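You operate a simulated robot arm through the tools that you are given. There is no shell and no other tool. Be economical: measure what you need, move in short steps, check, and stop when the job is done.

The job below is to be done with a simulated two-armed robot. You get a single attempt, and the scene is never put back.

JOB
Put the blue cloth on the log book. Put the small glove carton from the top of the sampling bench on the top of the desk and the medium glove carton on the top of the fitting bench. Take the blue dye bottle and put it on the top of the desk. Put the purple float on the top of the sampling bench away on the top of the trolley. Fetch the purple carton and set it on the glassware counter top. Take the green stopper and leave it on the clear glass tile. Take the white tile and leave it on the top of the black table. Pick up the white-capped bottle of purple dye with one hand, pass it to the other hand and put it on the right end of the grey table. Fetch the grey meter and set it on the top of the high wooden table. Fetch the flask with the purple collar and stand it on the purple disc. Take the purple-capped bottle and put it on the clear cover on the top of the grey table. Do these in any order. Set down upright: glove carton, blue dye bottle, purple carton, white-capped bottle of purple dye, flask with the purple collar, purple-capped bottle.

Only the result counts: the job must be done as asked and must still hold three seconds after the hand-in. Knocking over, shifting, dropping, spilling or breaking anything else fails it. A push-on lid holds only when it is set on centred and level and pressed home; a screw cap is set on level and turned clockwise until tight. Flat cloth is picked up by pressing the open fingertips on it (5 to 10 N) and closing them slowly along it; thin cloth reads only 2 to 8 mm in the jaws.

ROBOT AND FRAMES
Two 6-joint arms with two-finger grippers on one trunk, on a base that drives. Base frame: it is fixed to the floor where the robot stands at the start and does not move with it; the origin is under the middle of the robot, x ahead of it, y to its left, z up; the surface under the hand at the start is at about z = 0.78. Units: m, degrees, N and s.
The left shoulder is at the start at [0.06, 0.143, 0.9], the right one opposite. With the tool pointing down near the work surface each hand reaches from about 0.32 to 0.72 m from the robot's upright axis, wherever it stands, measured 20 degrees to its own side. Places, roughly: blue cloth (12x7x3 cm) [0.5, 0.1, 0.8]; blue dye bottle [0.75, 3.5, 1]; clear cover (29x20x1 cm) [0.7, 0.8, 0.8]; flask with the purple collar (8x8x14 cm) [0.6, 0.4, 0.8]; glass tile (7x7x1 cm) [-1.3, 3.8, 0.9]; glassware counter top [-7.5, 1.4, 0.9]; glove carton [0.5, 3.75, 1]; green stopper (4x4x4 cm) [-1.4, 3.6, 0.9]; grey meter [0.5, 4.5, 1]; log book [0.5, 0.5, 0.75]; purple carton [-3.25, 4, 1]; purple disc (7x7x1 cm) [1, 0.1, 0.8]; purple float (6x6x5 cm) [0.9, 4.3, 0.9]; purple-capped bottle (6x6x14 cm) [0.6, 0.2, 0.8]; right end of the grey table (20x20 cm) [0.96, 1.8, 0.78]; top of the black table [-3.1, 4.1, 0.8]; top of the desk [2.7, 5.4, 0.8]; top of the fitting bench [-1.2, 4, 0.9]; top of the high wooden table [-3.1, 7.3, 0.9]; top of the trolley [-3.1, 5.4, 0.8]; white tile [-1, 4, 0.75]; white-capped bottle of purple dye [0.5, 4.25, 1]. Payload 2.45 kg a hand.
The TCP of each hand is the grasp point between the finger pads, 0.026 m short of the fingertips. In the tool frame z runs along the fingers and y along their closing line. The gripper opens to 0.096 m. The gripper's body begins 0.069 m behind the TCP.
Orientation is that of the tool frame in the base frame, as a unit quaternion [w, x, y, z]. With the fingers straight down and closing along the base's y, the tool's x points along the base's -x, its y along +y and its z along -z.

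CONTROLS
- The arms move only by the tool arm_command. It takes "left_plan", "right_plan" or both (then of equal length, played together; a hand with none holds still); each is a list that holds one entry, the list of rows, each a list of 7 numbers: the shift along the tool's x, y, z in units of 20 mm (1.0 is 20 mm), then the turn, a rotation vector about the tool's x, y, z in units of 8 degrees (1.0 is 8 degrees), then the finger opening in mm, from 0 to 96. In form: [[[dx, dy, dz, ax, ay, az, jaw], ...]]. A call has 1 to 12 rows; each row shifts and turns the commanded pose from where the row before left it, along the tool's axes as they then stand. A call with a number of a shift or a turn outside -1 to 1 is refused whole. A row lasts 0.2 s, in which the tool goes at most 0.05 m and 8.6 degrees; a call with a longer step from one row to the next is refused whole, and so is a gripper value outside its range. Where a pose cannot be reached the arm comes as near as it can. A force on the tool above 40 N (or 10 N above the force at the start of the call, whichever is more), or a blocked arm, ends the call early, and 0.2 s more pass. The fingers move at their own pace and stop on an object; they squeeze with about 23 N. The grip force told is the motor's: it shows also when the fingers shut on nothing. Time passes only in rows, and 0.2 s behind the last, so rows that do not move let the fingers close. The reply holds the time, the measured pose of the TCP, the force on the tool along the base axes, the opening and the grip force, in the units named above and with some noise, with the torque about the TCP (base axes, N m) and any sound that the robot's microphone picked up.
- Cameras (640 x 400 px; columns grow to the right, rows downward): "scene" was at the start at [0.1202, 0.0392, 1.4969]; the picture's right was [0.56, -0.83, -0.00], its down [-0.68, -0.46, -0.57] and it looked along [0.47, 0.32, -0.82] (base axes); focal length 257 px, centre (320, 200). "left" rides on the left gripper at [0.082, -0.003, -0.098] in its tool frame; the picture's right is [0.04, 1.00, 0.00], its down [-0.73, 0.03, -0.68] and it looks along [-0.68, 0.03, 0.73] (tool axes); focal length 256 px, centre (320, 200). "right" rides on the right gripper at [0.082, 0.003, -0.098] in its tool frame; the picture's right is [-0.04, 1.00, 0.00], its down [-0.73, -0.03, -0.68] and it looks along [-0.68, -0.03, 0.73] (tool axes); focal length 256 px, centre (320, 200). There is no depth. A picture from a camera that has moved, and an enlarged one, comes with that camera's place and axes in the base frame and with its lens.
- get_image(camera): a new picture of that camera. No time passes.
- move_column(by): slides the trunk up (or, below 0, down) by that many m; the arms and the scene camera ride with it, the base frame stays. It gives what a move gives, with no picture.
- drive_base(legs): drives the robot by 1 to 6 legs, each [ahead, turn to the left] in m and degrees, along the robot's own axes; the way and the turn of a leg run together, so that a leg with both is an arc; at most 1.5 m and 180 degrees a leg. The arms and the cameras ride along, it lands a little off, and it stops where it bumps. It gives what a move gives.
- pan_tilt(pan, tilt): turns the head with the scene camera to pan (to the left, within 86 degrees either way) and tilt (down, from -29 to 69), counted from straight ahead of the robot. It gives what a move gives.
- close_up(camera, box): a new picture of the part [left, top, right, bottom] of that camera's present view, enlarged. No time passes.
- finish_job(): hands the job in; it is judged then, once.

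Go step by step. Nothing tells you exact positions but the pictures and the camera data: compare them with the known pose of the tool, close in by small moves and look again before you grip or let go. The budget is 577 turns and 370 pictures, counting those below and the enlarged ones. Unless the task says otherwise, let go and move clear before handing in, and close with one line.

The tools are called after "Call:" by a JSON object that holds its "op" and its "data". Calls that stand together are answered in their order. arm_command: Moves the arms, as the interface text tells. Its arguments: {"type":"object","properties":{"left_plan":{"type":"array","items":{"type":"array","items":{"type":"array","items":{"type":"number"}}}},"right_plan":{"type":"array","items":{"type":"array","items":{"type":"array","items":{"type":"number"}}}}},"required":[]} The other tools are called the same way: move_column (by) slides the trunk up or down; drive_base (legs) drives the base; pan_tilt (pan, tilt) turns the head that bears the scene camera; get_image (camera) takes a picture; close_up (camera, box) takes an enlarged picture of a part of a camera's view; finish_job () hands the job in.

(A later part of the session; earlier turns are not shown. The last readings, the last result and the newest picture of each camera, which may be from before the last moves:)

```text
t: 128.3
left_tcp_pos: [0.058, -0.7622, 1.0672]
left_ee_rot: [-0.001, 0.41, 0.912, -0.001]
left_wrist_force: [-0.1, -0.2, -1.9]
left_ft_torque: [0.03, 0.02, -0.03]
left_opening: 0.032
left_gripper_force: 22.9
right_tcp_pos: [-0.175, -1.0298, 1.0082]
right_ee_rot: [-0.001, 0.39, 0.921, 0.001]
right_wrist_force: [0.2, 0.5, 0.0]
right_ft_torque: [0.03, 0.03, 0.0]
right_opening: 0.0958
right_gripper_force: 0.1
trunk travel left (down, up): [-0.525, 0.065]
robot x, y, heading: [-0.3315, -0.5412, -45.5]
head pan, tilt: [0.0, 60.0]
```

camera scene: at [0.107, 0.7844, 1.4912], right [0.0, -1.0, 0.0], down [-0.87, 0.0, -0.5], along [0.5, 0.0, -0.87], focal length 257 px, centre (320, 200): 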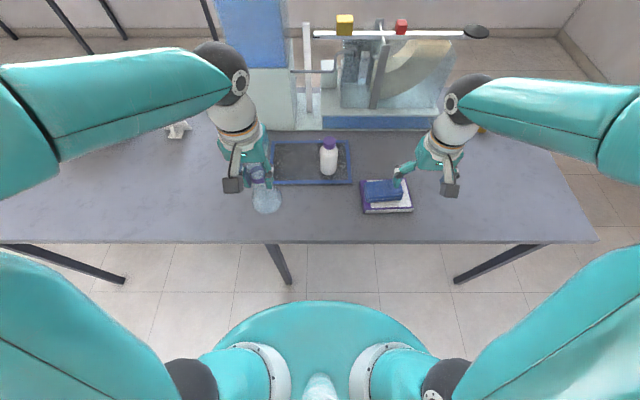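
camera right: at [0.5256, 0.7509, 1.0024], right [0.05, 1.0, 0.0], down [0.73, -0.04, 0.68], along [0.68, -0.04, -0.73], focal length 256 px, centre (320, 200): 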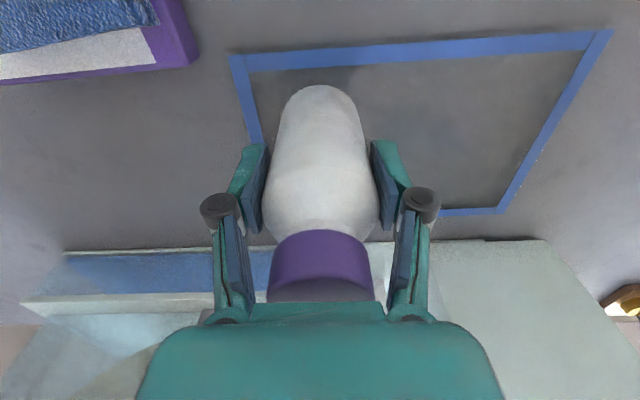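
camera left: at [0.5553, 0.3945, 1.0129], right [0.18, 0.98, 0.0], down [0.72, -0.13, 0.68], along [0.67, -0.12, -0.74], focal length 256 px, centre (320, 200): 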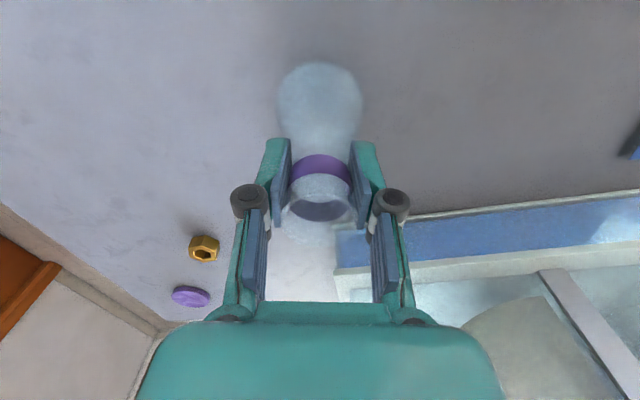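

Call:
{"op": "drive_base", "data": {"legs": [[0, 45.5], [1.29, 0]]}}

Call:
{"op": "drive_base", "data": {"legs": [[0, 45]]}}

Call:
{"op": "drive_base", "data": {"legs": [[0, 45]]}}

Call:
{"op": "get_image", "data": {"camera": "scene"}}

Call:
{"op": "get_image", "data": {"camera": "left"}}

```text
t: 137.2
left_tcp_pos: [1.3859, -0.4134, 1.0679]
left_ee_rot: [-0.001, 0.024, 1.0, 0.0]
left_wrist_force: [0.3, 0.9, -1.3]
left_ft_torque: [0.02, 0.02, 0.04]
left_opening: 0.032
left_gripper_force: 23.1
right_tcp_pos: [1.4164, -0.7666, 1.0084]
right_ee_rot: [0.0, 0.002, 1.0, 0.0]
right_wrist_force: [0.4, -0.2, -0.7]
right_ft_torque: [0.02, -0.04, 0.01]
right_opening: 0.096
right_gripper_force: 0.0
trunk travel left (down, up): [-0.525, 0.065]
robot x, y, heading: [0.9607, -0.543, 0.5]
head pan, tilt: [0.0, 60.0]
```

```text
t: 139.9
left_tcp_pos: [1.1689, -0.1486, 1.0683]
left_ee_rot: [-0.001, -0.363, 0.932, 0.0]
left_wrist_force: [0.5, 1.1, -0.7]
left_ft_torque: [-0.04, -0.01, -0.02]
left_opening: 0.0323
left_gripper_force: 23.5
right_tcp_pos: [1.4419, -0.3755, 1.009]
right_ee_rot: [0.001, -0.385, 0.923, -0.001]
right_wrist_force: [0.1, 0.3, -0.2]
right_ft_torque: [-0.03, -0.02, 0.0]
right_opening: 0.0959
right_gripper_force: 0.2
trunk travel left (down, up): [-0.525, 0.065]
robot x, y, heading: [0.9837, -0.5637, 45.8]
head pan, tilt: [0.0, 60.0]
```

```text
t: 142.7
left_tcp_pos: [0.8208, -0.1386, 1.067]
left_ee_rot: [-0.001, -0.695, 0.719, -0.001]
left_wrist_force: [-0.7, 0.3, -0.5]
left_ft_torque: [-0.04, -0.01, -0.02]
left_opening: 0.0317
left_gripper_force: 22.9
right_tcp_pos: [1.1752, -0.1055, 1.0083]
right_ee_rot: [0.0, 0.709, -0.705, 0.0]
right_wrist_force: [1.1, -0.6, -1.0]
right_ft_torque: [0.01, -0.02, 0.0]
right_opening: 0.0961
right_gripper_force: 0.1
trunk travel left (down, up): [-0.525, 0.065]
robot x, y, heading: [1.018, -0.5601, 90.3]
head pan, tilt: [0.0, 60.0]
```

```text
322 pictures are left
camera scene: at [1.0168, -0.4349, 1.4912], right [1.0, 0.01, 0.0], down [0.0, -0.87, -0.5], along [0.0, 0.5, -0.87], focal length 257 px, centre (320, 200)
```

scene: 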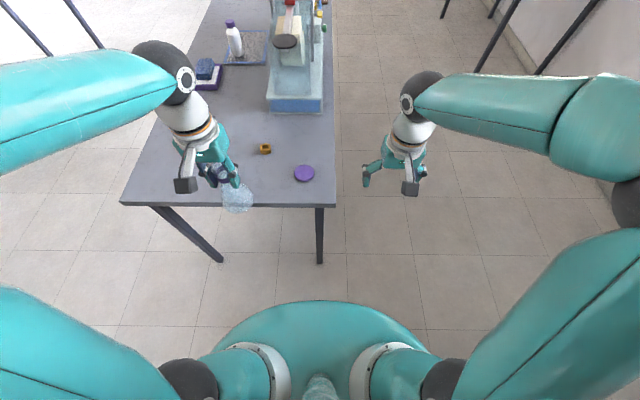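

```text
321 pictures are left
camera left: at [0.8202, -0.2201, 1.1667], right [-1.0, 0.0, 0.0], down [0.0, 0.74, 0.68], along [0.0, 0.68, -0.74], focal length 256 px, centre (320, 200)
```

left: 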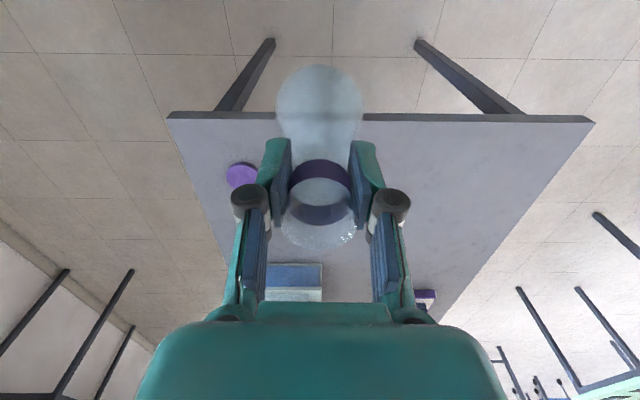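

The disc is near (0.964, 0.073). I move the flask above it and go partly down to check.

Call:
{"op": "arm_command", "data": {"left_plan": [[[-0.983, -0.617, 0, 0, 0, 0, 15], [-0.983, -0.617, 0, 0, 0, 0, 15], [-0.983, -0.617, 0, 0, 0, 0, 15], [-0.983, -0.617, 0, 0, 0, 0, 15], [-0.983, -0.617, 0, 0, 0, 0, 15], [-0.983, -0.617, 0, 0, 0, 0, 15], [-0.983, -0.617, 0, 0, 0, 0, 15], [-0.983, -0.617, 0, 0, 0, 0, 15], [-0.983, -0.617, 0, 0, 0, 0, 15], [-0.983, -0.617, 0, 0, 0, 0, 15], [-0.983, -0.617, 0, 0, 0, 0, 15], [0, 0, 0, 0, 0, 0, 15]]]}}

Call:
{"op": "arm_command", "data": {"left_plan": [[[0, 0, 1, 0, 0, 0, 15], [0, 0, 1, 0, 0, 0, 15], [0, 0, 1, 0, 0, 0, 15], [0, 0, 1, 0, 0, 0, 15], [0, 0, 1, 0, 0, 0, 15], [0, 0, 1, 0, 0, 0, 15], [0, 0, 0, 0, 0, 0, 15]]]}}

Call:
{"op": "get_image", "data": {"camera": "left"}}

Call:
{"op": "close_up", "data": {"camera": "scene", "box": [230, 120, 390, 220]}}

```text
t: 145.2
left_tcp_pos: [0.9602, 0.0567, 1.0613]
left_ee_rot: [0.0, -0.695, 0.719, -0.001]
left_wrist_force: [0.1, 0.6, -1.0]
left_ft_torque: [-0.01, -0.04, 0.02]
left_opening: 0.0319
left_gripper_force: 23.0
left hand out of reach, approached as far as the arm can: row 11
right_tcp_pos: [1.1735, -0.1056, 1.0092]
right_ee_rot: [-0.001, 0.709, -0.705, 0.0]
right_wrist_force: [0.8, 1.2, -0.7]
right_ft_torque: [0.03, -0.02, -0.01]
right_opening: 0.0961
right_gripper_force: 0.1
trunk travel left (down, up): [-0.525, 0.065]
robot x, y, heading: [1.0165, -0.5602, 90.3]
head pan, tilt: [0.0, 60.0]
```

```text
t: 146.8
left_tcp_pos: [0.9608, 0.056, 0.9419]
left_ee_rot: [-0.001, -0.695, 0.719, 0.0]
left_wrist_force: [0.2, -0.5, -0.4]
left_ft_torque: [-0.01, 0.01, 0.01]
left_opening: 0.0319
left_gripper_force: 23.3
right_tcp_pos: [1.1729, -0.1068, 1.0099]
right_ee_rot: [0.0, 0.71, -0.704, 0.0]
right_wrist_force: [0.0, -0.2, 0.0]
right_ft_torque: [-0.01, -0.01, 0.0]
right_opening: 0.0959
right_gripper_force: 0.0
trunk travel left (down, up): [-0.525, 0.065]
robot x, y, heading: [1.0176, -0.566, 90.1]
head pan, tilt: [0.0, 60.0]
```

```text
320 pictures are left
camera left: at [0.9615, -0.0259, 1.0403], right [-1.0, -0.01, 0.0], down [0.0, 0.73, 0.68], along [0.0, 0.68, -0.73], focal length 256 px, centre (320, 200)
```

left: 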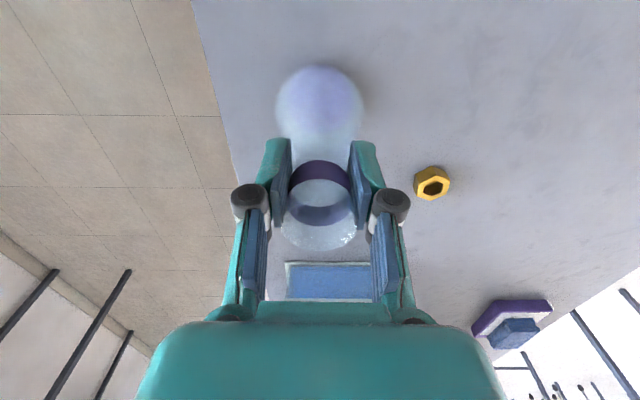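

```text
4.00 times, centred on (310, 170) of scene
camera zoom: at [1.0169, -0.4361, 1.4913], right [1.0, 0.0, 0.0], down [0.0, -0.87, -0.5], along [0.0, 0.5, -0.87], focal length 1029 px, centre (360, 320)
```

zoom: 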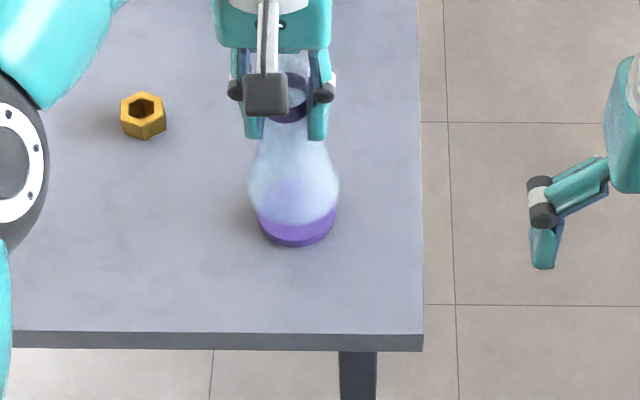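

The disc centre is about (0.964, 0.077); the flask must go about 2 cm further ahead. I shift it and look again closely.

Call:
{"op": "arm_command", "data": {"left_plan": [[[-0.5, -0.06, 0, 0, 0, 0, 15], [-0.55, -0.06, 0, 0, 0, 0, 15], [0, 0, 0.8, 0, 0, 0, 15], [0, 0, 0, 0, 0, 0, 15]]]}}

Call:
{"op": "close_up", "data": {"camera": "scene", "box": [270, 140, 350, 190]}}

Call:
{"op": "close_up", "data": {"camera": "left", "box": [240, 40, 400, 140]}}

```text
t: 147.8
left_tcp_pos: [0.9635, 0.077, 0.9266]
left_ee_rot: [-0.001, -0.695, 0.719, -0.001]
left_wrist_force: [0.9, 0.5, 0.4]
left_ft_torque: [-0.04, 0.0, 0.01]
left_opening: 0.032
left_gripper_force: 22.9
right_tcp_pos: [1.1742, -0.1051, 1.0092]
right_ee_rot: [0.001, 0.71, -0.705, 0.0]
right_wrist_force: [0.6, 0.0, -0.4]
right_ft_torque: [0.0, 0.03, 0.01]
right_opening: 0.0958
right_gripper_force: 0.0
trunk travel left (down, up): [-0.525, 0.065]
robot x, y, heading: [1.0165, -0.5642, 90.7]
head pan, tilt: [0.0, 60.0]
```

```text
8.00 times, centred on (310, 165) of scene
camera zoom: at [1.017, -0.4359, 1.4913], right [1.0, 0.0, 0.0], down [0.0, -0.87, -0.5], along [0.0, 0.5, -0.87], focal length 2057 px, centre (400, 480)
```

zoom: 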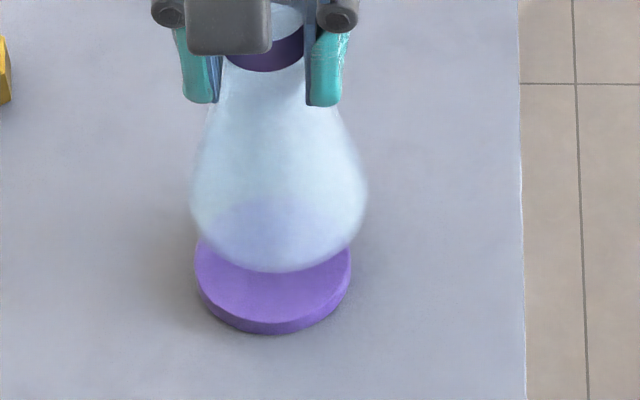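

```text
4.00 times, centred on (320, 90) of left
camera zoom: at [0.964, -0.005, 1.0245], right [-1.0, 0.0, 0.0], down [0.0, 0.74, 0.68], along [0.0, 0.68, -0.74], focal length 1024 px, centre (320, 640)
```

zoom: 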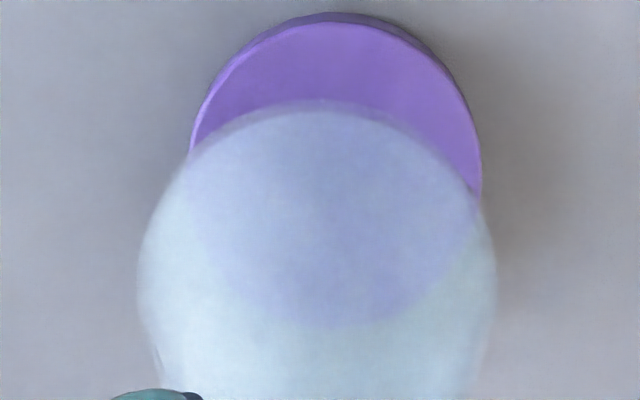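

Both views show the flask about 11 mm too far ahead and 5 mm to the right of the disc. I correct, lower a bit and check again.

Call:
{"op": "arm_command", "data": {"left_plan": [[[0.58, 0.23, 0, 0, 0, 0, 15], [0, 0, 0.6, 0, 0, 0, 15], [0, 0, 0, 0, 0, 0, 15]]]}}

Call:
{"op": "close_up", "data": {"camera": "scene", "box": [270, 140, 350, 190]}}

Call:
{"op": "close_up", "data": {"camera": "left", "box": [240, 40, 400, 140]}}

```text
t: 148.7
left_tcp_pos: [0.9582, 0.0661, 0.9143]
left_ee_rot: [0.0, -0.694, 0.72, -0.001]
left_wrist_force: [-0.6, -0.4, -0.9]
left_ft_torque: [0.01, -0.01, 0.0]
left_opening: 0.032
left_gripper_force: 23.1
right_tcp_pos: [1.1731, -0.1058, 1.009]
right_ee_rot: [0.001, 0.71, -0.705, 0.001]
right_wrist_force: [-0.3, 0.2, 0.4]
right_ft_torque: [0.01, 0.01, -0.01]
right_opening: 0.0961
right_gripper_force: 0.0
trunk travel left (down, up): [-0.525, 0.065]
robot x, y, heading: [1.0174, -0.5606, 90.3]
head pan, tilt: [0.0, 60.0]
```

```text
8.00 times, centred on (310, 165) of scene
camera zoom: at [1.0169, -0.4364, 1.4913], right [1.0, 0.01, 0.0], down [0.0, -0.87, -0.5], along [0.0, 0.5, -0.87], focal length 2057 px, centre (400, 480)
```

zoom: 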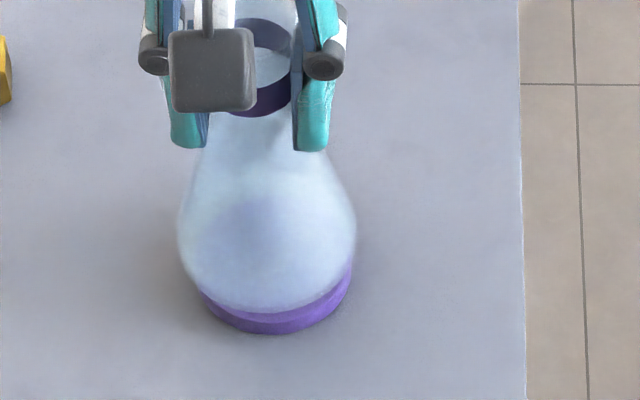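

```text
4.00 times, centred on (320, 90) of left
camera zoom: at [0.959, -0.017, 1.0131], right [-1.0, 0.0, 0.0], down [0.0, 0.73, 0.68], along [0.0, 0.68, -0.73], focal length 1024 px, centre (320, 640)
```

zoom: 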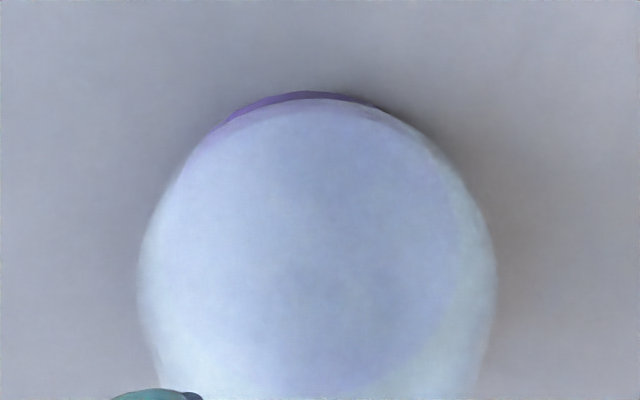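

Centred now within a couple of mm. I lower to contact.

Call:
{"op": "arm_command", "data": {"left_plan": [[[0, -0.07, 0.25, 0, 0, 0, 15], [0, 0, 0, 0, 0, 0, 15]]]}}

Call:
{"op": "arm_command", "data": {"left_plan": [[[0, 0, 0.2, 0, 0, 0, 15], [0, 0, 0, 0, 0, 0, 15]]]}}

```text
t: 149.2
left_tcp_pos: [0.9597, 0.0653, 0.909]
left_ee_rot: [0.0, -0.695, 0.719, -0.001]
left_wrist_force: [-0.1, -0.4, -1.2]
left_ft_torque: [-0.01, 0.0, 0.01]
left_opening: 0.0318
left_gripper_force: 23.0
right_tcp_pos: [1.173, -0.1057, 1.0098]
right_ee_rot: [0.0, 0.71, -0.704, 0.0]
right_wrist_force: [-0.4, 0.6, 0.2]
right_ft_torque: [-0.01, 0.0, 0.04]
right_opening: 0.0959
right_gripper_force: 0.1
trunk travel left (down, up): [-0.525, 0.065]
robot x, y, heading: [1.0169, -0.5627, 90.2]
head pan, tilt: [0.0, 60.0]
```

```text
t: 149.8
left_tcp_pos: [0.9595, 0.0649, 0.905]
left_ee_rot: [-0.001, -0.694, 0.72, 0.0]
left_wrist_force: [0.5, -0.1, -0.7]
left_ft_torque: [0.0, 0.01, -0.01]
left_opening: 0.0315
left_gripper_force: 23.5
right_tcp_pos: [1.1734, -0.1058, 1.0096]
right_ee_rot: [0.0, 0.71, -0.704, 0.0]
right_wrist_force: [0.2, 0.1, -0.1]
right_ft_torque: [0.01, 0.0, 0.01]
right_opening: 0.0961
right_gripper_force: 0.0
trunk travel left (down, up): [-0.525, 0.065]
robot x, y, heading: [1.0146, -0.5632, 90.2]
head pan, tilt: [0.0, 60.0]
```

Call:
{"op": "arm_command", "data": {"left_plan": [[[0, 0, 0.1, 0, 0, 0, 15], [0, 0, 0, 0, 0, 0, 15]]]}}

Call:
{"op": "arm_command", "data": {"left_plan": [[[0, 0, 0.1, 0, 0, 0, 15], [0, 0, 0, 0, 0, 0, 15]]]}}

```text
t: 150.4
left_tcp_pos: [0.9599, 0.0649, 0.9043]
left_ee_rot: [0.0, -0.695, 0.719, -0.001]
left_wrist_force: [-0.8, -0.2, 4.3]
left_ft_torque: [0.07, 0.02, -0.03]
left_opening: 0.0317
left_gripper_force: 22.9
right_tcp_pos: [1.1729, -0.1053, 1.0096]
right_ee_rot: [-0.001, 0.71, -0.705, 0.0]
right_wrist_force: [-0.4, -0.1, 0.0]
right_ft_torque: [-0.02, -0.01, 0.01]
right_opening: 0.0963
right_gripper_force: 0.1
trunk travel left (down, up): [-0.525, 0.065]
robot x, y, heading: [1.0177, -0.5621, 90.1]
head pan, tilt: [0.0, 60.0]
```

```text
t: 151.1
left_tcp_pos: [0.9599, 0.0659, 0.9038]
left_ee_rot: [0.001, -0.695, 0.719, 0.001]
left_wrist_force: [-0.1, 0.4, 13.5]
left_ft_torque: [0.07, 0.04, -0.05]
left_opening: 0.0316
left_gripper_force: 23.4
right_tcp_pos: [1.1735, -0.1061, 1.0108]
right_ee_rot: [-0.001, 0.71, -0.704, 0.0]
right_wrist_force: [-0.8, 0.2, 0.0]
right_ft_torque: [-0.03, 0.02, 0.01]
right_opening: 0.0959
right_gripper_force: 0.1
trunk travel left (down, up): [-0.525, 0.065]
robot x, y, heading: [1.0154, -0.5616, 90.6]
head pan, tilt: [0.0, 60.0]
```

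The flask rests on the disc. I ease the pressure, release and rise.

Call:
{"op": "arm_command", "data": {"left_plan": [[[0, 0, -0.15, 0, 0, 0, 31], [0, 0, 0, 0, 0, 0, 34], [0, 0, 0, 0, 0, 0, 45], [0, 0, 0, 0, 0, 0, 60], [0, 0, 0, 0, 0, 0, 80], [0, 0, -0.5, 0, 0, 0, 80], [0, 0, -1, 0, 0, 0, 80], [0, 0, -1, 0, 0, 0, 80], [0, 0, -1, 0, 0, 0, 80], [0, 0, -1, 0, 0, 0, 80], [0, 0, -1, 0, 0, 0, 80], [0, 0, -1, 0, 0, 0, 80]]]}}

Call:
{"op": "close_up", "data": {"camera": "scene", "box": [270, 120, 350, 190]}}

Call:
{"op": "get_image", "data": {"camera": "left"}}

```text
t: 153.7
left_tcp_pos: [0.9614, 0.0658, 1.0346]
left_ee_rot: [0.0, -0.694, 0.72, 0.0]
left_wrist_force: [-0.3, -0.3, 0.1]
left_ft_torque: [0.02, -0.01, 0.0]
left_opening: 0.0802
left_gripper_force: 0.0
right_tcp_pos: [1.1738, -0.1061, 1.0102]
right_ee_rot: [0.0, 0.709, -0.705, 0.0]
right_wrist_force: [-0.6, 0.6, -0.2]
right_ft_torque: [-0.02, 0.02, -0.03]
right_opening: 0.0958
right_gripper_force: 0.0
trunk travel left (down, up): [-0.525, 0.065]
robot x, y, heading: [1.016, -0.5656, 90.5]
head pan, tilt: [0.0, 60.0]
```

```text
5.71 times, centred on (310, 155) of scene
camera zoom: at [1.0171, -0.4359, 1.4913], right [1.0, 0.01, 0.0], down [0.0, -0.87, -0.5], along [0.0, 0.5, -0.87], focal length 1470 px, centre (377, 457)
```

zoom: 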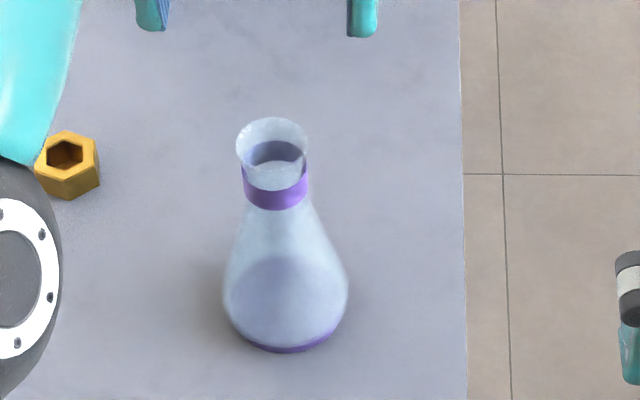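

```text
313 pictures are left
camera left: at [0.9614, -0.0157, 1.1333], right [-1.0, 0.0, 0.0], down [0.0, 0.74, 0.68], along [0.0, 0.68, -0.74], focal length 256 px, centre (320, 200)
```

left: 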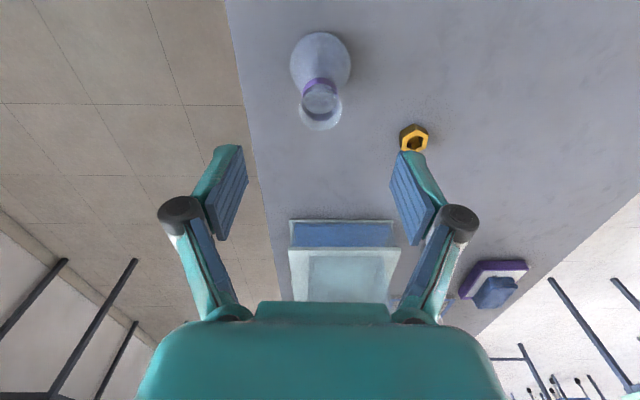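

The flask stands upright on the disc. Next I go along the east side of the table towards the sampling bench; first I pull the left hand back.

Call:
{"op": "arm_command", "data": {"left_plan": [[[1, 0.5, -0.5, 0, 0, 0, 96], [1, 0.5, 0, 0, 0, 0, 96], [1, 0.5, 0, 0, 0, 0, 96], [1, 0.5, 0, 0, 0, 0, 96], [1, 0.5, 0, 0, 0, 0, 96], [1, 0.5, 0, 0, 0, 0, 96], [1, 0.5, 0, 0, 0, 0, 96], [1, 0.5, 0, 0, 0, 0, 96], [1, 0.5, 0, 0, 0, 0, 96], [1, 0.5, 0, 0, 0, 0, 96]]]}}

Call:
{"op": "drive_base", "data": {"legs": [[0, -45], [0.85, 0]]}}

Call:
{"op": "drive_base", "data": {"legs": [[0, 45], [1.4, 0], [1.1, 0]]}}

Call:
{"op": "pan_tilt", "data": {"pan": 10, "tilt": 25}}

Call:
{"op": "get_image", "data": {"camera": "scene"}}

```text
t: 155.8
left_tcp_pos: [0.854, -0.1319, 1.0449]
left_ee_rot: [-0.001, -0.694, 0.72, 0.0]
left_wrist_force: [0.4, -0.6, 0.2]
left_ft_torque: [-0.01, 0.02, 0.01]
left_opening: 0.0959
left_gripper_force: 0.0
right_tcp_pos: [1.1722, -0.1065, 1.0096]
right_ee_rot: [-0.001, 0.71, -0.704, 0.0]
right_wrist_force: [-0.2, -0.3, 0.1]
right_ft_torque: [-0.02, 0.02, 0.01]
right_opening: 0.0959
right_gripper_force: 0.1
trunk travel left (down, up): [-0.525, 0.065]
robot x, y, heading: [1.0151, -0.5648, 90.5]
head pan, tilt: [0.0, 60.0]
```

```text
t: 162.8
left_tcp_pos: [1.8117, 0.4618, 1.0439]
left_ee_rot: [-0.001, -0.364, 0.931, 0.0]
left_wrist_force: [0.8, -0.1, -0.1]
left_ft_torque: [0.01, 0.0, 0.02]
left_opening: 0.0961
left_gripper_force: 0.1
right_tcp_pos: [2.0531, 0.2525, 1.0094]
right_ee_rot: [0.0, -0.383, 0.924, 0.0]
right_wrist_force: [-1.0, 0.5, -0.2]
right_ft_torque: [0.0, -0.02, 0.03]
right_opening: 0.096
right_gripper_force: 0.1
trunk travel left (down, up): [-0.525, 0.065]
robot x, y, heading: [1.6236, 0.0392, 44.9]
head pan, tilt: [0.0, 60.0]
```

```text
t: 177.4
left_tcp_pos: [1.4443, 2.9612, 1.0455]
left_ee_rot: [0.0, -0.694, 0.72, -0.001]
left_wrist_force: [-0.1, 0.6, 0.2]
left_ft_torque: [0.01, 0.03, -0.03]
left_opening: 0.096
left_gripper_force: 0.0
right_tcp_pos: [1.7638, 2.9855, 1.0103]
right_ee_rot: [0.0, 0.709, -0.705, 0.001]
right_wrist_force: [-0.8, 0.1, -0.9]
right_ft_torque: [-0.02, 0.0, 0.01]
right_opening: 0.0961
right_gripper_force: 0.1
trunk travel left (down, up): [-0.525, 0.065]
robot x, y, heading: [1.6098, 2.5324, 90.3]
head pan, tilt: [0.0, 60.0]
```

```text
t: 178.4
left_tcp_pos: [1.4448, 2.9597, 1.047]
left_ee_rot: [-0.001, -0.695, 0.719, -0.001]
left_wrist_force: [0.3, -0.1, -0.3]
left_ft_torque: [0.0, -0.01, 0.01]
left_opening: 0.0962
left_gripper_force: 0.1
right_tcp_pos: [1.7633, 2.9864, 1.0103]
right_ee_rot: [0.0, 0.71, -0.705, 0.001]
right_wrist_force: [-0.2, 0.3, 0.0]
right_ft_torque: [0.02, -0.03, -0.02]
right_opening: 0.0958
right_gripper_force: 0.0
trunk travel left (down, up): [-0.525, 0.065]
robot x, y, heading: [1.6116, 2.5307, 90.4]
head pan, tilt: [10.0, 25.0]
```

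```text
312 pictures are left
camera scene: at [1.5948, 2.6796, 1.5413], right [0.98, 0.18, 0.0], down [0.08, -0.42, -0.91], along [-0.16, 0.89, -0.42], focal length 257 px, centre (320, 200)
```

scene: 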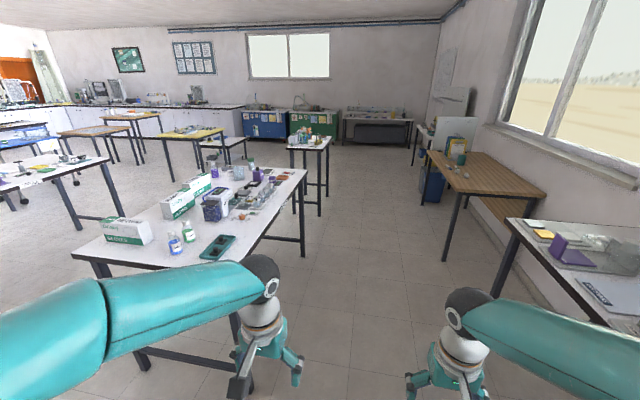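

I now see the sampling bench with its glove cartons, bottles and other items. I zoom in.

Call:
{"op": "close_up", "data": {"camera": "scene", "box": [60, 150, 320, 290]}}

Call:
{"op": "close_up", "data": {"camera": "scene", "box": [400, 100, 640, 300]}}

```text
2.46 times, centred on (190, 220) of scene
camera zoom: at [1.5948, 2.6796, 1.5413], right [0.98, 0.18, 0.0], down [0.08, -0.42, -0.91], along [-0.16, 0.89, -0.42], focal length 633 px, centre (640, 151)
```

zoom: 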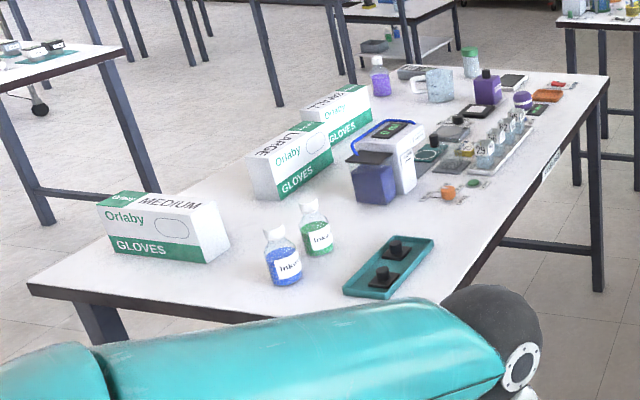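

```text
2.00 times, centred on (520, 200) of scene
camera zoom: at [1.5948, 2.6796, 1.5413], right [0.98, 0.18, 0.0], down [0.08, -0.42, -0.91], along [-0.16, 0.89, -0.42], focal length 514 px, centre (-80, 200)
```

zoom: 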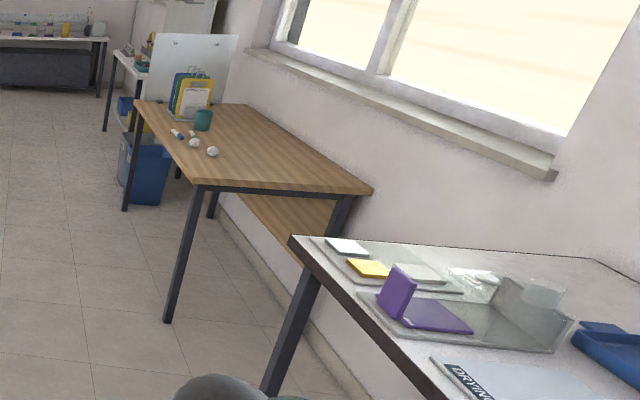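

The cartons MEDIUM, LARGE and SMALL, the blue bottle, the white-capped purple bottle, the float and the meter are all placed. First I go to the south end of the bench for the blue bottle.

Call:
{"op": "drive_base", "data": {"legs": [[0, 45]]}}

Call:
{"op": "drive_base", "data": {"legs": [[0, 45], [0.78, 0]]}}

Call:
{"op": "drive_base", "data": {"legs": [[0, -45]]}}

Call:
{"op": "drive_base", "data": {"legs": [[0, -45]]}}

Call:
{"op": "pan_tilt", "data": {"pan": 0, "tilt": 50}}

Call:
{"op": "get_image", "data": {"camera": "scene"}}

```text
t: 181.1
left_tcp_pos: [1.1901, 2.7182, 1.0462]
left_ee_rot: [0.001, 0.916, -0.4, 0.001]
left_wrist_force: [-0.5, 0.1, -0.1]
left_ft_torque: [-0.01, -0.04, 0.0]
left_opening: 0.0959
left_gripper_force: 0.2
right_tcp_pos: [1.3986, 2.9601, 1.0109]
right_ee_rot: [0.001, 0.925, -0.381, 0.0]
right_wrist_force: [-0.3, 0.2, 0.5]
right_ft_torque: [-0.01, -0.03, 0.01]
right_opening: 0.0959
right_gripper_force: 0.1
trunk travel left (down, up): [-0.525, 0.065]
robot x, y, heading: [1.6341, 2.5505, 134.9]
head pan, tilt: [10.0, 25.0]
```

```text
t: 187.7
left_tcp_pos: [0.4234, 2.3566, 1.0461]
left_ee_rot: [0.0, 1.0, -0.019, 0.001]
left_wrist_force: [-0.3, 0.4, 0.3]
left_ft_torque: [0.02, 0.02, 0.0]
left_opening: 0.0961
left_gripper_force: 0.0
right_tcp_pos: [0.3988, 2.6759, 1.0107]
right_ee_rot: [0.0, 1.0, 0.002, -0.001]
right_wrist_force: [-0.4, -0.2, 0.0]
right_ft_torque: [0.0, -0.03, 0.0]
right_opening: 0.0962
right_gripper_force: 0.0
trunk travel left (down, up): [-0.525, 0.065]
robot x, y, heading: [0.8553, 2.5557, 180.0]
head pan, tilt: [10.0, 25.0]
```

```text
t: 190.4
left_tcp_pos: [0.4093, 2.7164, 1.0457]
left_ee_rot: [0.0, 0.917, -0.398, 0.001]
left_wrist_force: [0.3, -0.3, -0.1]
left_ft_torque: [0.03, 0.01, 0.0]
left_opening: 0.0961
left_gripper_force: 0.0
right_tcp_pos: [0.6174, 2.9614, 1.0124]
right_ee_rot: [-0.001, 0.926, -0.378, -0.001]
right_wrist_force: [0.6, -0.2, 0.4]
right_ft_torque: [0.01, 0.0, 0.02]
right_opening: 0.0962
right_gripper_force: 0.0
trunk travel left (down, up): [-0.525, 0.065]
robot x, y, heading: [0.8334, 2.5306, 135.5]
head pan, tilt: [10.0, 25.0]
```

```text
t: 193.1
left_tcp_pos: [0.6643, 2.9649, 1.0465]
left_ee_rot: [-0.002, -0.695, 0.719, -0.001]
left_wrist_force: [-0.6, 0.9, 0.3]
left_ft_torque: [-0.02, 0.01, 0.01]
left_opening: 0.0962
left_gripper_force: 0.2
right_tcp_pos: [0.9843, 2.9902, 1.0127]
right_ee_rot: [0.001, 0.71, -0.704, 0.0]
right_wrist_force: [0.3, -0.3, 0.9]
right_ft_torque: [0.01, -0.02, 0.02]
right_opening: 0.0963
right_gripper_force: 0.0
trunk travel left (down, up): [-0.525, 0.065]
robot x, y, heading: [0.7997, 2.5287, 90.6]
head pan, tilt: [10.0, 25.0]
```

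```text
t: 194.0
left_tcp_pos: [0.665, 2.9633, 1.0485]
left_ee_rot: [-0.001, -0.695, 0.719, -0.001]
left_wrist_force: [0.0, 0.6, 0.7]
left_ft_torque: [0.03, 0.0, 0.0]
left_opening: 0.0962
left_gripper_force: 0.0
right_tcp_pos: [0.984, 2.99, 1.0117]
right_ee_rot: [0.001, 0.71, -0.704, 0.0]
right_wrist_force: [-0.2, 0.3, 0.9]
right_ft_torque: [0.02, -0.02, 0.02]
right_opening: 0.0957
right_gripper_force: 0.0
trunk travel left (down, up): [-0.525, 0.065]
robot x, y, heading: [0.8033, 2.5339, 90.4]
head pan, tilt: [0.0, 50.0]
```

```text
309 pictures are left
camera scene: at [0.8002, 2.6694, 1.5039], right [1.0, 0.01, 0.0], down [0.01, -0.77, -0.64], along [-0.01, 0.64, -0.77], focal length 257 px, centre (320, 200)
```

scene: 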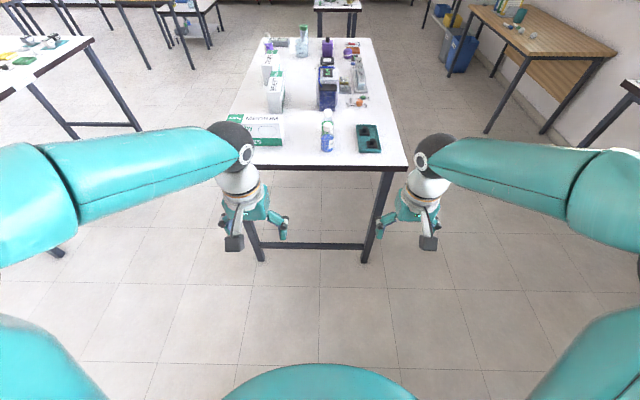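

The bench's south edge is at y 3.33. I raise both hands and the trunk, then move ahead for the blue bottle.

Call:
{"op": "move_column", "data": {"by": 0.06}}

Call:
{"op": "arm_command", "data": {"left_plan": [[[0.5, 0, -1, 0, 0, 0, 96], [0.5, 0, -1, 0, 0, 0, 96], [0.5, 0, -1, 0, 0, 0, 96], [0.5, 0, -0.5, 0, 0, 0, 96]]], "right_plan": [[[0.5, 0, -1, 0, 0, 0, 96], [0.5, 0, -1, 0, 0, 0, 96], [0.5, 0, -1, 0, 0, 0, 96], [0.5, 0, -1, 0, 0, 0, 96]]]}}

Call:
{"op": "drive_base", "data": {"legs": [[0.4, 0]]}}

Call:
{"op": "get_image", "data": {"camera": "scene"}}

Call:
{"op": "get_image", "data": {"camera": "right"}}

```text
t: 195.0
left_tcp_pos: [0.6657, 2.9637, 1.1075]
left_ee_rot: [0.0, -0.695, 0.719, -0.002]
left_wrist_force: [-1.0, -0.2, 0.3]
left_ft_torque: [0.0, -0.03, -0.02]
left_opening: 0.0958
left_gripper_force: 0.1
right_tcp_pos: [0.9849, 2.9892, 1.0727]
right_ee_rot: [-0.001, 0.71, -0.704, 0.0]
right_wrist_force: [-0.2, -0.8, 0.1]
right_ft_torque: [-0.01, 0.0, 0.0]
right_opening: 0.0961
right_gripper_force: 0.0
trunk travel left (down, up): [-0.585, 0.005]
robot x, y, heading: [0.7999, 2.5302, 90.7]
head pan, tilt: [0.0, 50.0]
```

```text
t: 196.0
left_tcp_pos: [0.6642, 2.9226, 1.1775]
left_ee_rot: [0.0, -0.695, 0.719, 0.0]
left_wrist_force: [-0.1, -0.1, 0.0]
left_ft_torque: [0.0, -0.03, -0.02]
left_opening: 0.096
left_gripper_force: 0.1
right_tcp_pos: [0.9836, 2.9473, 1.1532]
right_ee_rot: [0.0, 0.71, -0.704, 0.0]
right_wrist_force: [0.4, 0.5, 0.0]
right_ft_torque: [0.01, 0.0, 0.01]
right_opening: 0.096
right_gripper_force: 0.1
trunk travel left (down, up): [-0.585, 0.005]
robot x, y, heading: [0.7988, 2.5348, 90.8]
head pan, tilt: [0.0, 50.0]
```

```text
t: 198.5
left_tcp_pos: [0.6616, 3.3259, 1.1765]
left_ee_rot: [-0.002, -0.694, 0.72, -0.002]
left_wrist_force: [0.0, 0.2, -0.3]
left_ft_torque: [-0.01, -0.02, 0.0]
left_opening: 0.0961
left_gripper_force: 0.0
right_tcp_pos: [0.9812, 3.3505, 1.1532]
right_ee_rot: [0.0, 0.71, -0.705, 0.0]
right_wrist_force: [-0.1, 0.2, 0.5]
right_ft_torque: [0.0, -0.02, -0.02]
right_opening: 0.0959
right_gripper_force: 0.0
trunk travel left (down, up): [-0.585, 0.005]
robot x, y, heading: [0.8014, 2.9353, 90.3]
head pan, tilt: [0.0, 50.0]
```

```text
308 pictures are left
camera scene: at [0.796, 3.0714, 1.5638], right [1.0, 0.01, 0.0], down [0.01, -0.77, -0.64], along [0.0, 0.64, -0.77], focal length 257 px, centre (320, 200)
```

scene: 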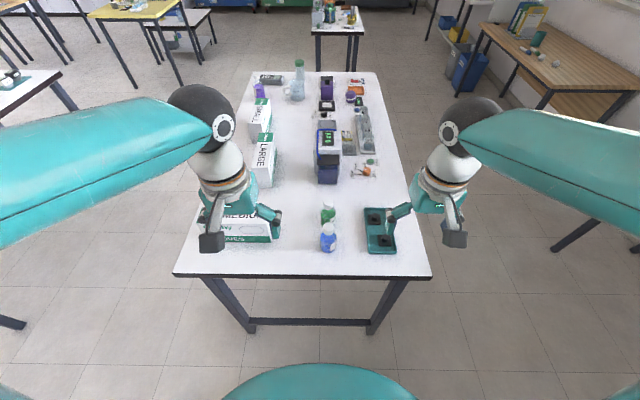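

```text
307 pictures are left
camera right: at [0.9776, 3.2683, 1.2495], right [-1.0, 0.03, 0.0], down [0.03, 0.73, 0.68], along [0.02, 0.68, -0.73], focal length 256 px, centre (320, 200)
```

right: 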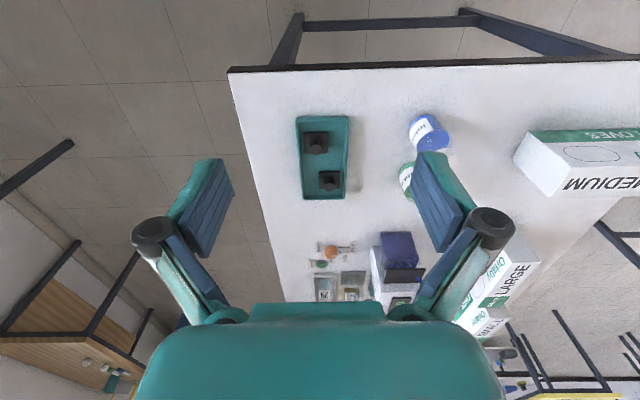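

Call:
{"op": "close_up", "data": {"camera": "right", "box": [360, 80, 520, 210]}}

Call:
{"op": "close_up", "data": {"camera": "scene", "box": [180, 60, 440, 280]}}

```text
3.08 times, centred on (440, 145) of right
camera zoom: at [0.9776, 3.2683, 1.2495], right [-1.0, 0.03, 0.0], down [0.03, 0.73, 0.68], along [0.02, 0.68, -0.73], focal length 788 px, centre (-49, 369)
```

zoom: 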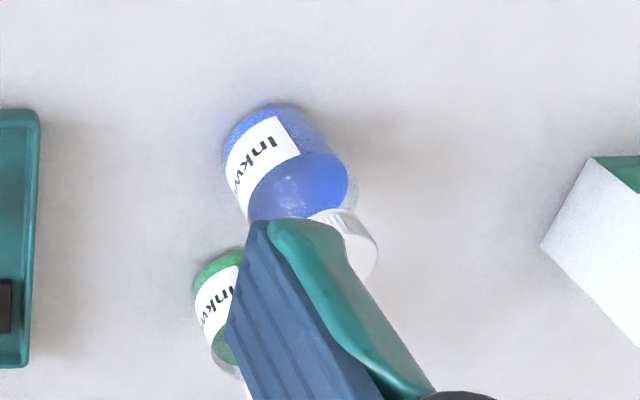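

```text
1.82 times, centred on (310, 170) of scene
camera zoom: at [0.796, 3.0714, 1.5638], right [1.0, 0.01, 0.0], down [0.01, -0.77, -0.64], along [0.0, 0.64, -0.77], focal length 468 px, centre (338, 254)
```

zoom: 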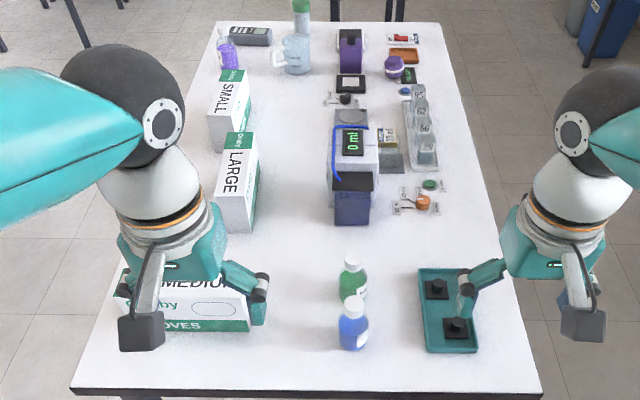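

The blue bottle is near (0.827, 3.447), in front of the green one. I bring the right hand above it.

Call:
{"op": "arm_command", "data": {"right_plan": [[[-0.6, 0.957, 0, 0, 0, 0, 96], [-0.6, 0.957, 0, 0, 0, 0, 96], [-0.6, 0.957, 0, 0, 0, 0, 96], [-0.6, 0.957, 0, 0, 0, 0, 96], [-0.6, 0.957, 0, 0, 0, 0, 96], [-0.6, 0.957, 0, 0, 0, 0, 96], [-0.6, 0.957, 0, 0, 0, 0, 96], [-0.6, 0.957, 0, 0, 0, 0, 96], [0, 0, 1, 0, 0, 0, 96], [0, 0, 1, 0, 0, 0, 96], [0, 0, 0, 0, 0, 0, 96]]]}}

Call:
{"op": "get_image", "data": {"camera": "right"}}

```text
t: 200.9
left_tcp_pos: [0.6607, 3.3248, 1.1782]
left_ee_rot: [0.0, -0.694, 0.72, 0.0]
left_wrist_force: [0.0, 0.6, 0.2]
left_ft_torque: [0.0, -0.02, 0.03]
left_opening: 0.0962
left_gripper_force: 0.1
right_tcp_pos: [0.8282, 3.4435, 1.1113]
right_ee_rot: [0.0, 0.709, -0.705, 0.0]
right_wrist_force: [1.2, -0.5, -0.5]
right_ft_torque: [0.0, 0.02, 0.0]
right_opening: 0.0959
right_gripper_force: 0.1
trunk travel left (down, up): [-0.585, 0.005]
robot x, y, heading: [0.7991, 2.9336, 90.4]
head pan, tilt: [0.0, 50.0]
```

```text
304 pictures are left
camera right: at [0.8251, 3.363, 1.2088], right [-1.0, 0.04, 0.0], down [0.03, 0.73, 0.68], along [0.02, 0.68, -0.73], focal length 256 px, centre (320, 200)
```

right: 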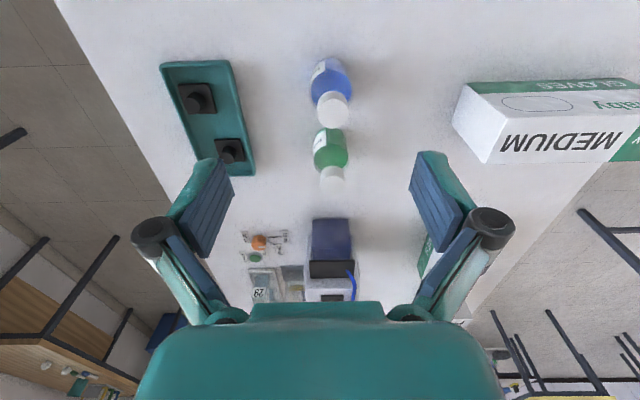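

Call:
{"op": "arm_command", "data": {"right_plan": [[[-0.18, 0.4, 0.3, 0, 0, 0, 96], [0, 0, 1, 0, 0, 0, 96], [0, 0, 1, 0, 0, 0, 96], [0, 0, 1, 0, 0, 0, 96], [0, 0, 1, 0, 0, 0, 96], [0, 0, 1, 0, 0, 0, 96], [0, 0, 1, 0, 0, 0, 96], [0, 0, 0, 0, 0, 0, 96]]]}}

Call:
{"op": "get_image", "data": {"camera": "right"}}

```text
t: 202.7
left_tcp_pos: [0.6607, 3.3241, 1.1779]
left_ee_rot: [0.0, -0.694, 0.72, -0.001]
left_wrist_force: [0.1, -0.2, 0.7]
left_ft_torque: [0.02, -0.01, 0.01]
left_opening: 0.0959
left_gripper_force: 0.0
right_tcp_pos: [0.8206, 3.4478, 0.9869]
right_ee_rot: [0.0, 0.71, -0.705, 0.0]
right_wrist_force: [0.0, -0.2, 0.0]
right_ft_torque: [0.03, 0.01, -0.02]
right_opening: 0.0962
right_gripper_force: 0.1
trunk travel left (down, up): [-0.585, 0.005]
robot x, y, heading: [0.7928, 2.9327, 90.5]
head pan, tilt: [0.0, 50.0]
```

```text
303 pictures are left
camera right: at [0.8167, 3.3661, 1.0837], right [-1.0, 0.04, 0.0], down [0.03, 0.73, 0.68], along [0.02, 0.68, -0.73], focal length 256 px, centre (320, 200)
```

right: 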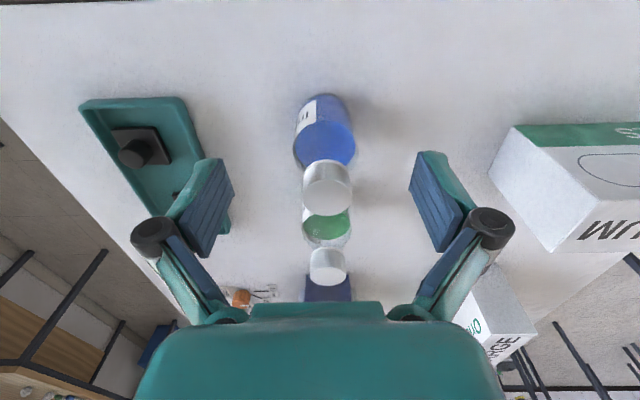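

Call:
{"op": "arm_command", "data": {"right_plan": [[[0, 0.05, 0.9, 0, 0, 0, 96], [0, 0, 0.9, 0, 0, 0, 96], [0, 0, 0, 0, 0, 0, 96]]]}}

Call:
{"op": "get_image", "data": {"camera": "right"}}

```text
t: 203.5
left_tcp_pos: [0.6612, 3.3256, 1.1778]
left_ee_rot: [-0.001, -0.694, 0.72, 0.0]
left_wrist_force: [-0.2, -0.3, -0.2]
left_ft_torque: [-0.02, -0.02, -0.01]
left_opening: 0.0961
left_gripper_force: 0.1
right_tcp_pos: [0.82, 3.448, 0.9496]
right_ee_rot: [0.0, 0.709, -0.705, 0.0]
right_wrist_force: [-0.3, 0.3, 0.8]
right_ft_torque: [0.02, 0.01, -0.01]
right_opening: 0.0961
right_gripper_force: 0.1
trunk travel left (down, up): [-0.585, 0.005]
robot x, y, heading: [0.7941, 2.9368, 90.4]
head pan, tilt: [0.0, 50.0]
```

```text
302 pictures are left
camera right: at [0.8158, 3.3668, 1.0481], right [-1.0, 0.03, 0.0], down [0.03, 0.73, 0.68], along [0.02, 0.68, -0.73], focal length 256 px, centre (320, 200)
```

right: 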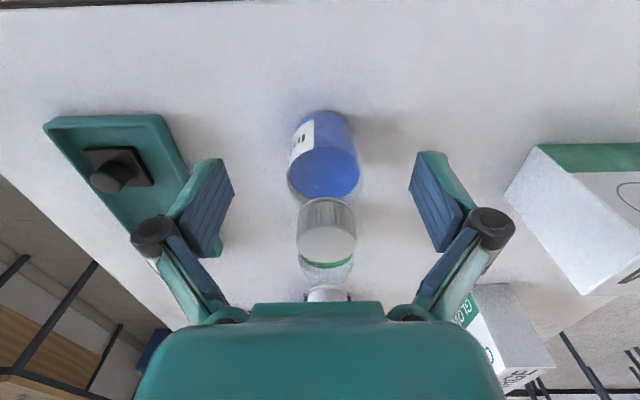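

Call:
{"op": "arm_command", "data": {"right_plan": [[[0, 0, 0.8, 0, 0, 0, 96], [0, 0, 0, 0, 0, 0, 70], [0, 0, 0, 0, 0, 0, 50], [0, 0, 0, 0, 0, 0, 30], [0, 0, 0, 0, 0, 0, 30], [0, 0, 0, 0, 0, 0, 30]]]}}

Call:
{"op": "arm_command", "data": {"right_plan": [[[0, 0, -0.5, 0, 0, 0, 30], [0, 0, -1, 0, 0, 0, 30], [0, 0, -1, 0, 0, 0, 30], [0, 0, -1, 0, 0, 0, 30], [0, 0, -1, 0, 0, 0, 30], [0, 0, -1, 0, 0, 0, 30], [0, 0, -1, 0, 0, 0, 30], [0, 0, -1, 0, 0, 0, 30], [0, 0, -1, 0, 0, 0, 30], [0, 0, -1, 0, 0, 0, 30]]]}}

Call:
{"op": "get_image", "data": {"camera": "right"}}

```text
t: 204.9
left_tcp_pos: [0.6616, 3.3255, 1.1774]
left_ee_rot: [-0.001, -0.693, 0.721, -0.001]
left_wrist_force: [0.0, 1.1, 0.6]
left_ft_torque: [0.0, -0.01, 0.04]
left_opening: 0.096
left_gripper_force: 0.2
right_tcp_pos: [0.8191, 3.4479, 0.9348]
right_ee_rot: [0.0, 0.709, -0.705, -0.001]
right_wrist_force: [-0.1, 0.9, 0.8]
right_ft_torque: [-0.03, 0.04, 0.01]
right_opening: 0.03
right_gripper_force: 0.0
trunk travel left (down, up): [-0.585, 0.005]
robot x, y, heading: [0.7979, 2.9355, 90.3]
head pan, tilt: [0.0, 50.0]
```

```text
t: 207.1
left_tcp_pos: [0.6612, 3.3249, 1.1775]
left_ee_rot: [0.0, -0.693, 0.721, -0.001]
left_wrist_force: [0.2, -0.5, -0.2]
left_ft_torque: [0.02, 0.02, 0.01]
left_opening: 0.0957
left_gripper_force: 0.1
right_tcp_pos: [0.8193, 3.4477, 1.126]
right_ee_rot: [-0.002, 0.709, -0.706, 0.0]
right_wrist_force: [0.5, -0.5, 0.7]
right_ft_torque: [-0.02, -0.04, -0.03]
right_opening: 0.03
right_gripper_force: 0.0
trunk travel left (down, up): [-0.585, 0.005]
robot x, y, heading: [0.7978, 2.9373, 90.5]
head pan, tilt: [0.0, 50.0]
```

```text
301 pictures are left
camera right: at [0.8161, 3.366, 1.2227], right [-1.0, 0.03, 0.0], down [0.02, 0.73, 0.68], along [0.02, 0.68, -0.73], focal length 256 px, centre (320, 200)
```

right: 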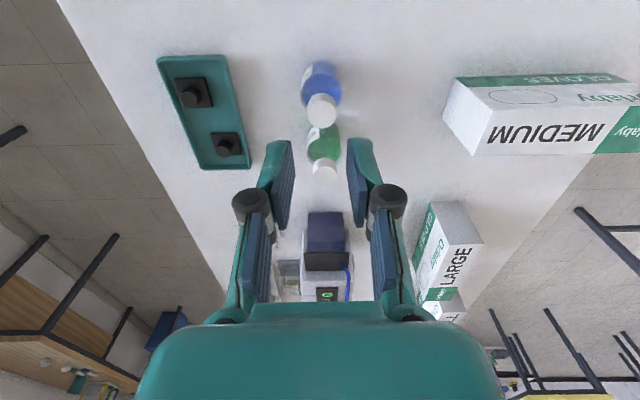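

The fingers closed in front of the bottle; comparing views, the bench top is really near z 0.82 and the bottle near (0.82, 3.482). I reopen and go again.

Call:
{"op": "arm_command", "data": {"right_plan": [[[-0.85, 0, 0, 0, 0, 0, 96], [-0.85, 0, 0, 0, 0, 0, 96], [0, 0, 1, 0, 0, 0, 96], [0, 0, 1, 0, 0, 0, 96], [0, 0, 1, 0, 0, 0, 96], [0, 0, 1, 0, 0, 0, 96], [0, 0, 1, 0, 0, 0, 96], [0, 0, 1, 0, 0, 0, 96], [0, 0, 1, 0, 0, 0, 96], [0, 0, 1, 0, 0, 0, 96], [0, 0, 0, 0, 0, 0, 96]]]}}

Call:
{"op": "get_image", "data": {"camera": "right"}}

```text
t: 209.5
left_tcp_pos: [0.661, 3.3244, 1.1776]
left_ee_rot: [0.0, -0.694, 0.72, 0.0]
left_wrist_force: [0.4, 0.0, -0.6]
left_ft_torque: [-0.02, 0.0, 0.0]
left_opening: 0.0958
left_gripper_force: 0.0
right_tcp_pos: [0.8188, 3.4829, 0.9656]
right_ee_rot: [-0.001, 0.709, -0.705, -0.001]
right_wrist_force: [0.4, 0.0, 0.2]
right_ft_torque: [0.02, 0.01, 0.0]
right_opening: 0.096
right_gripper_force: 0.1
trunk travel left (down, up): [-0.585, 0.005]
robot x, y, heading: [0.7966, 2.9346, 90.2]
head pan, tilt: [0.0, 50.0]
```

```text
300 pictures are left
camera right: at [0.8153, 3.4001, 1.0618], right [-1.0, 0.04, 0.0], down [0.03, 0.73, 0.68], along [0.02, 0.68, -0.73], focal length 256 px, centre (320, 200)
```

right: 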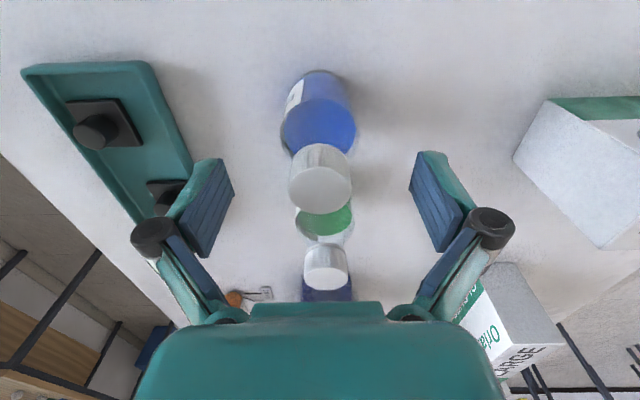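

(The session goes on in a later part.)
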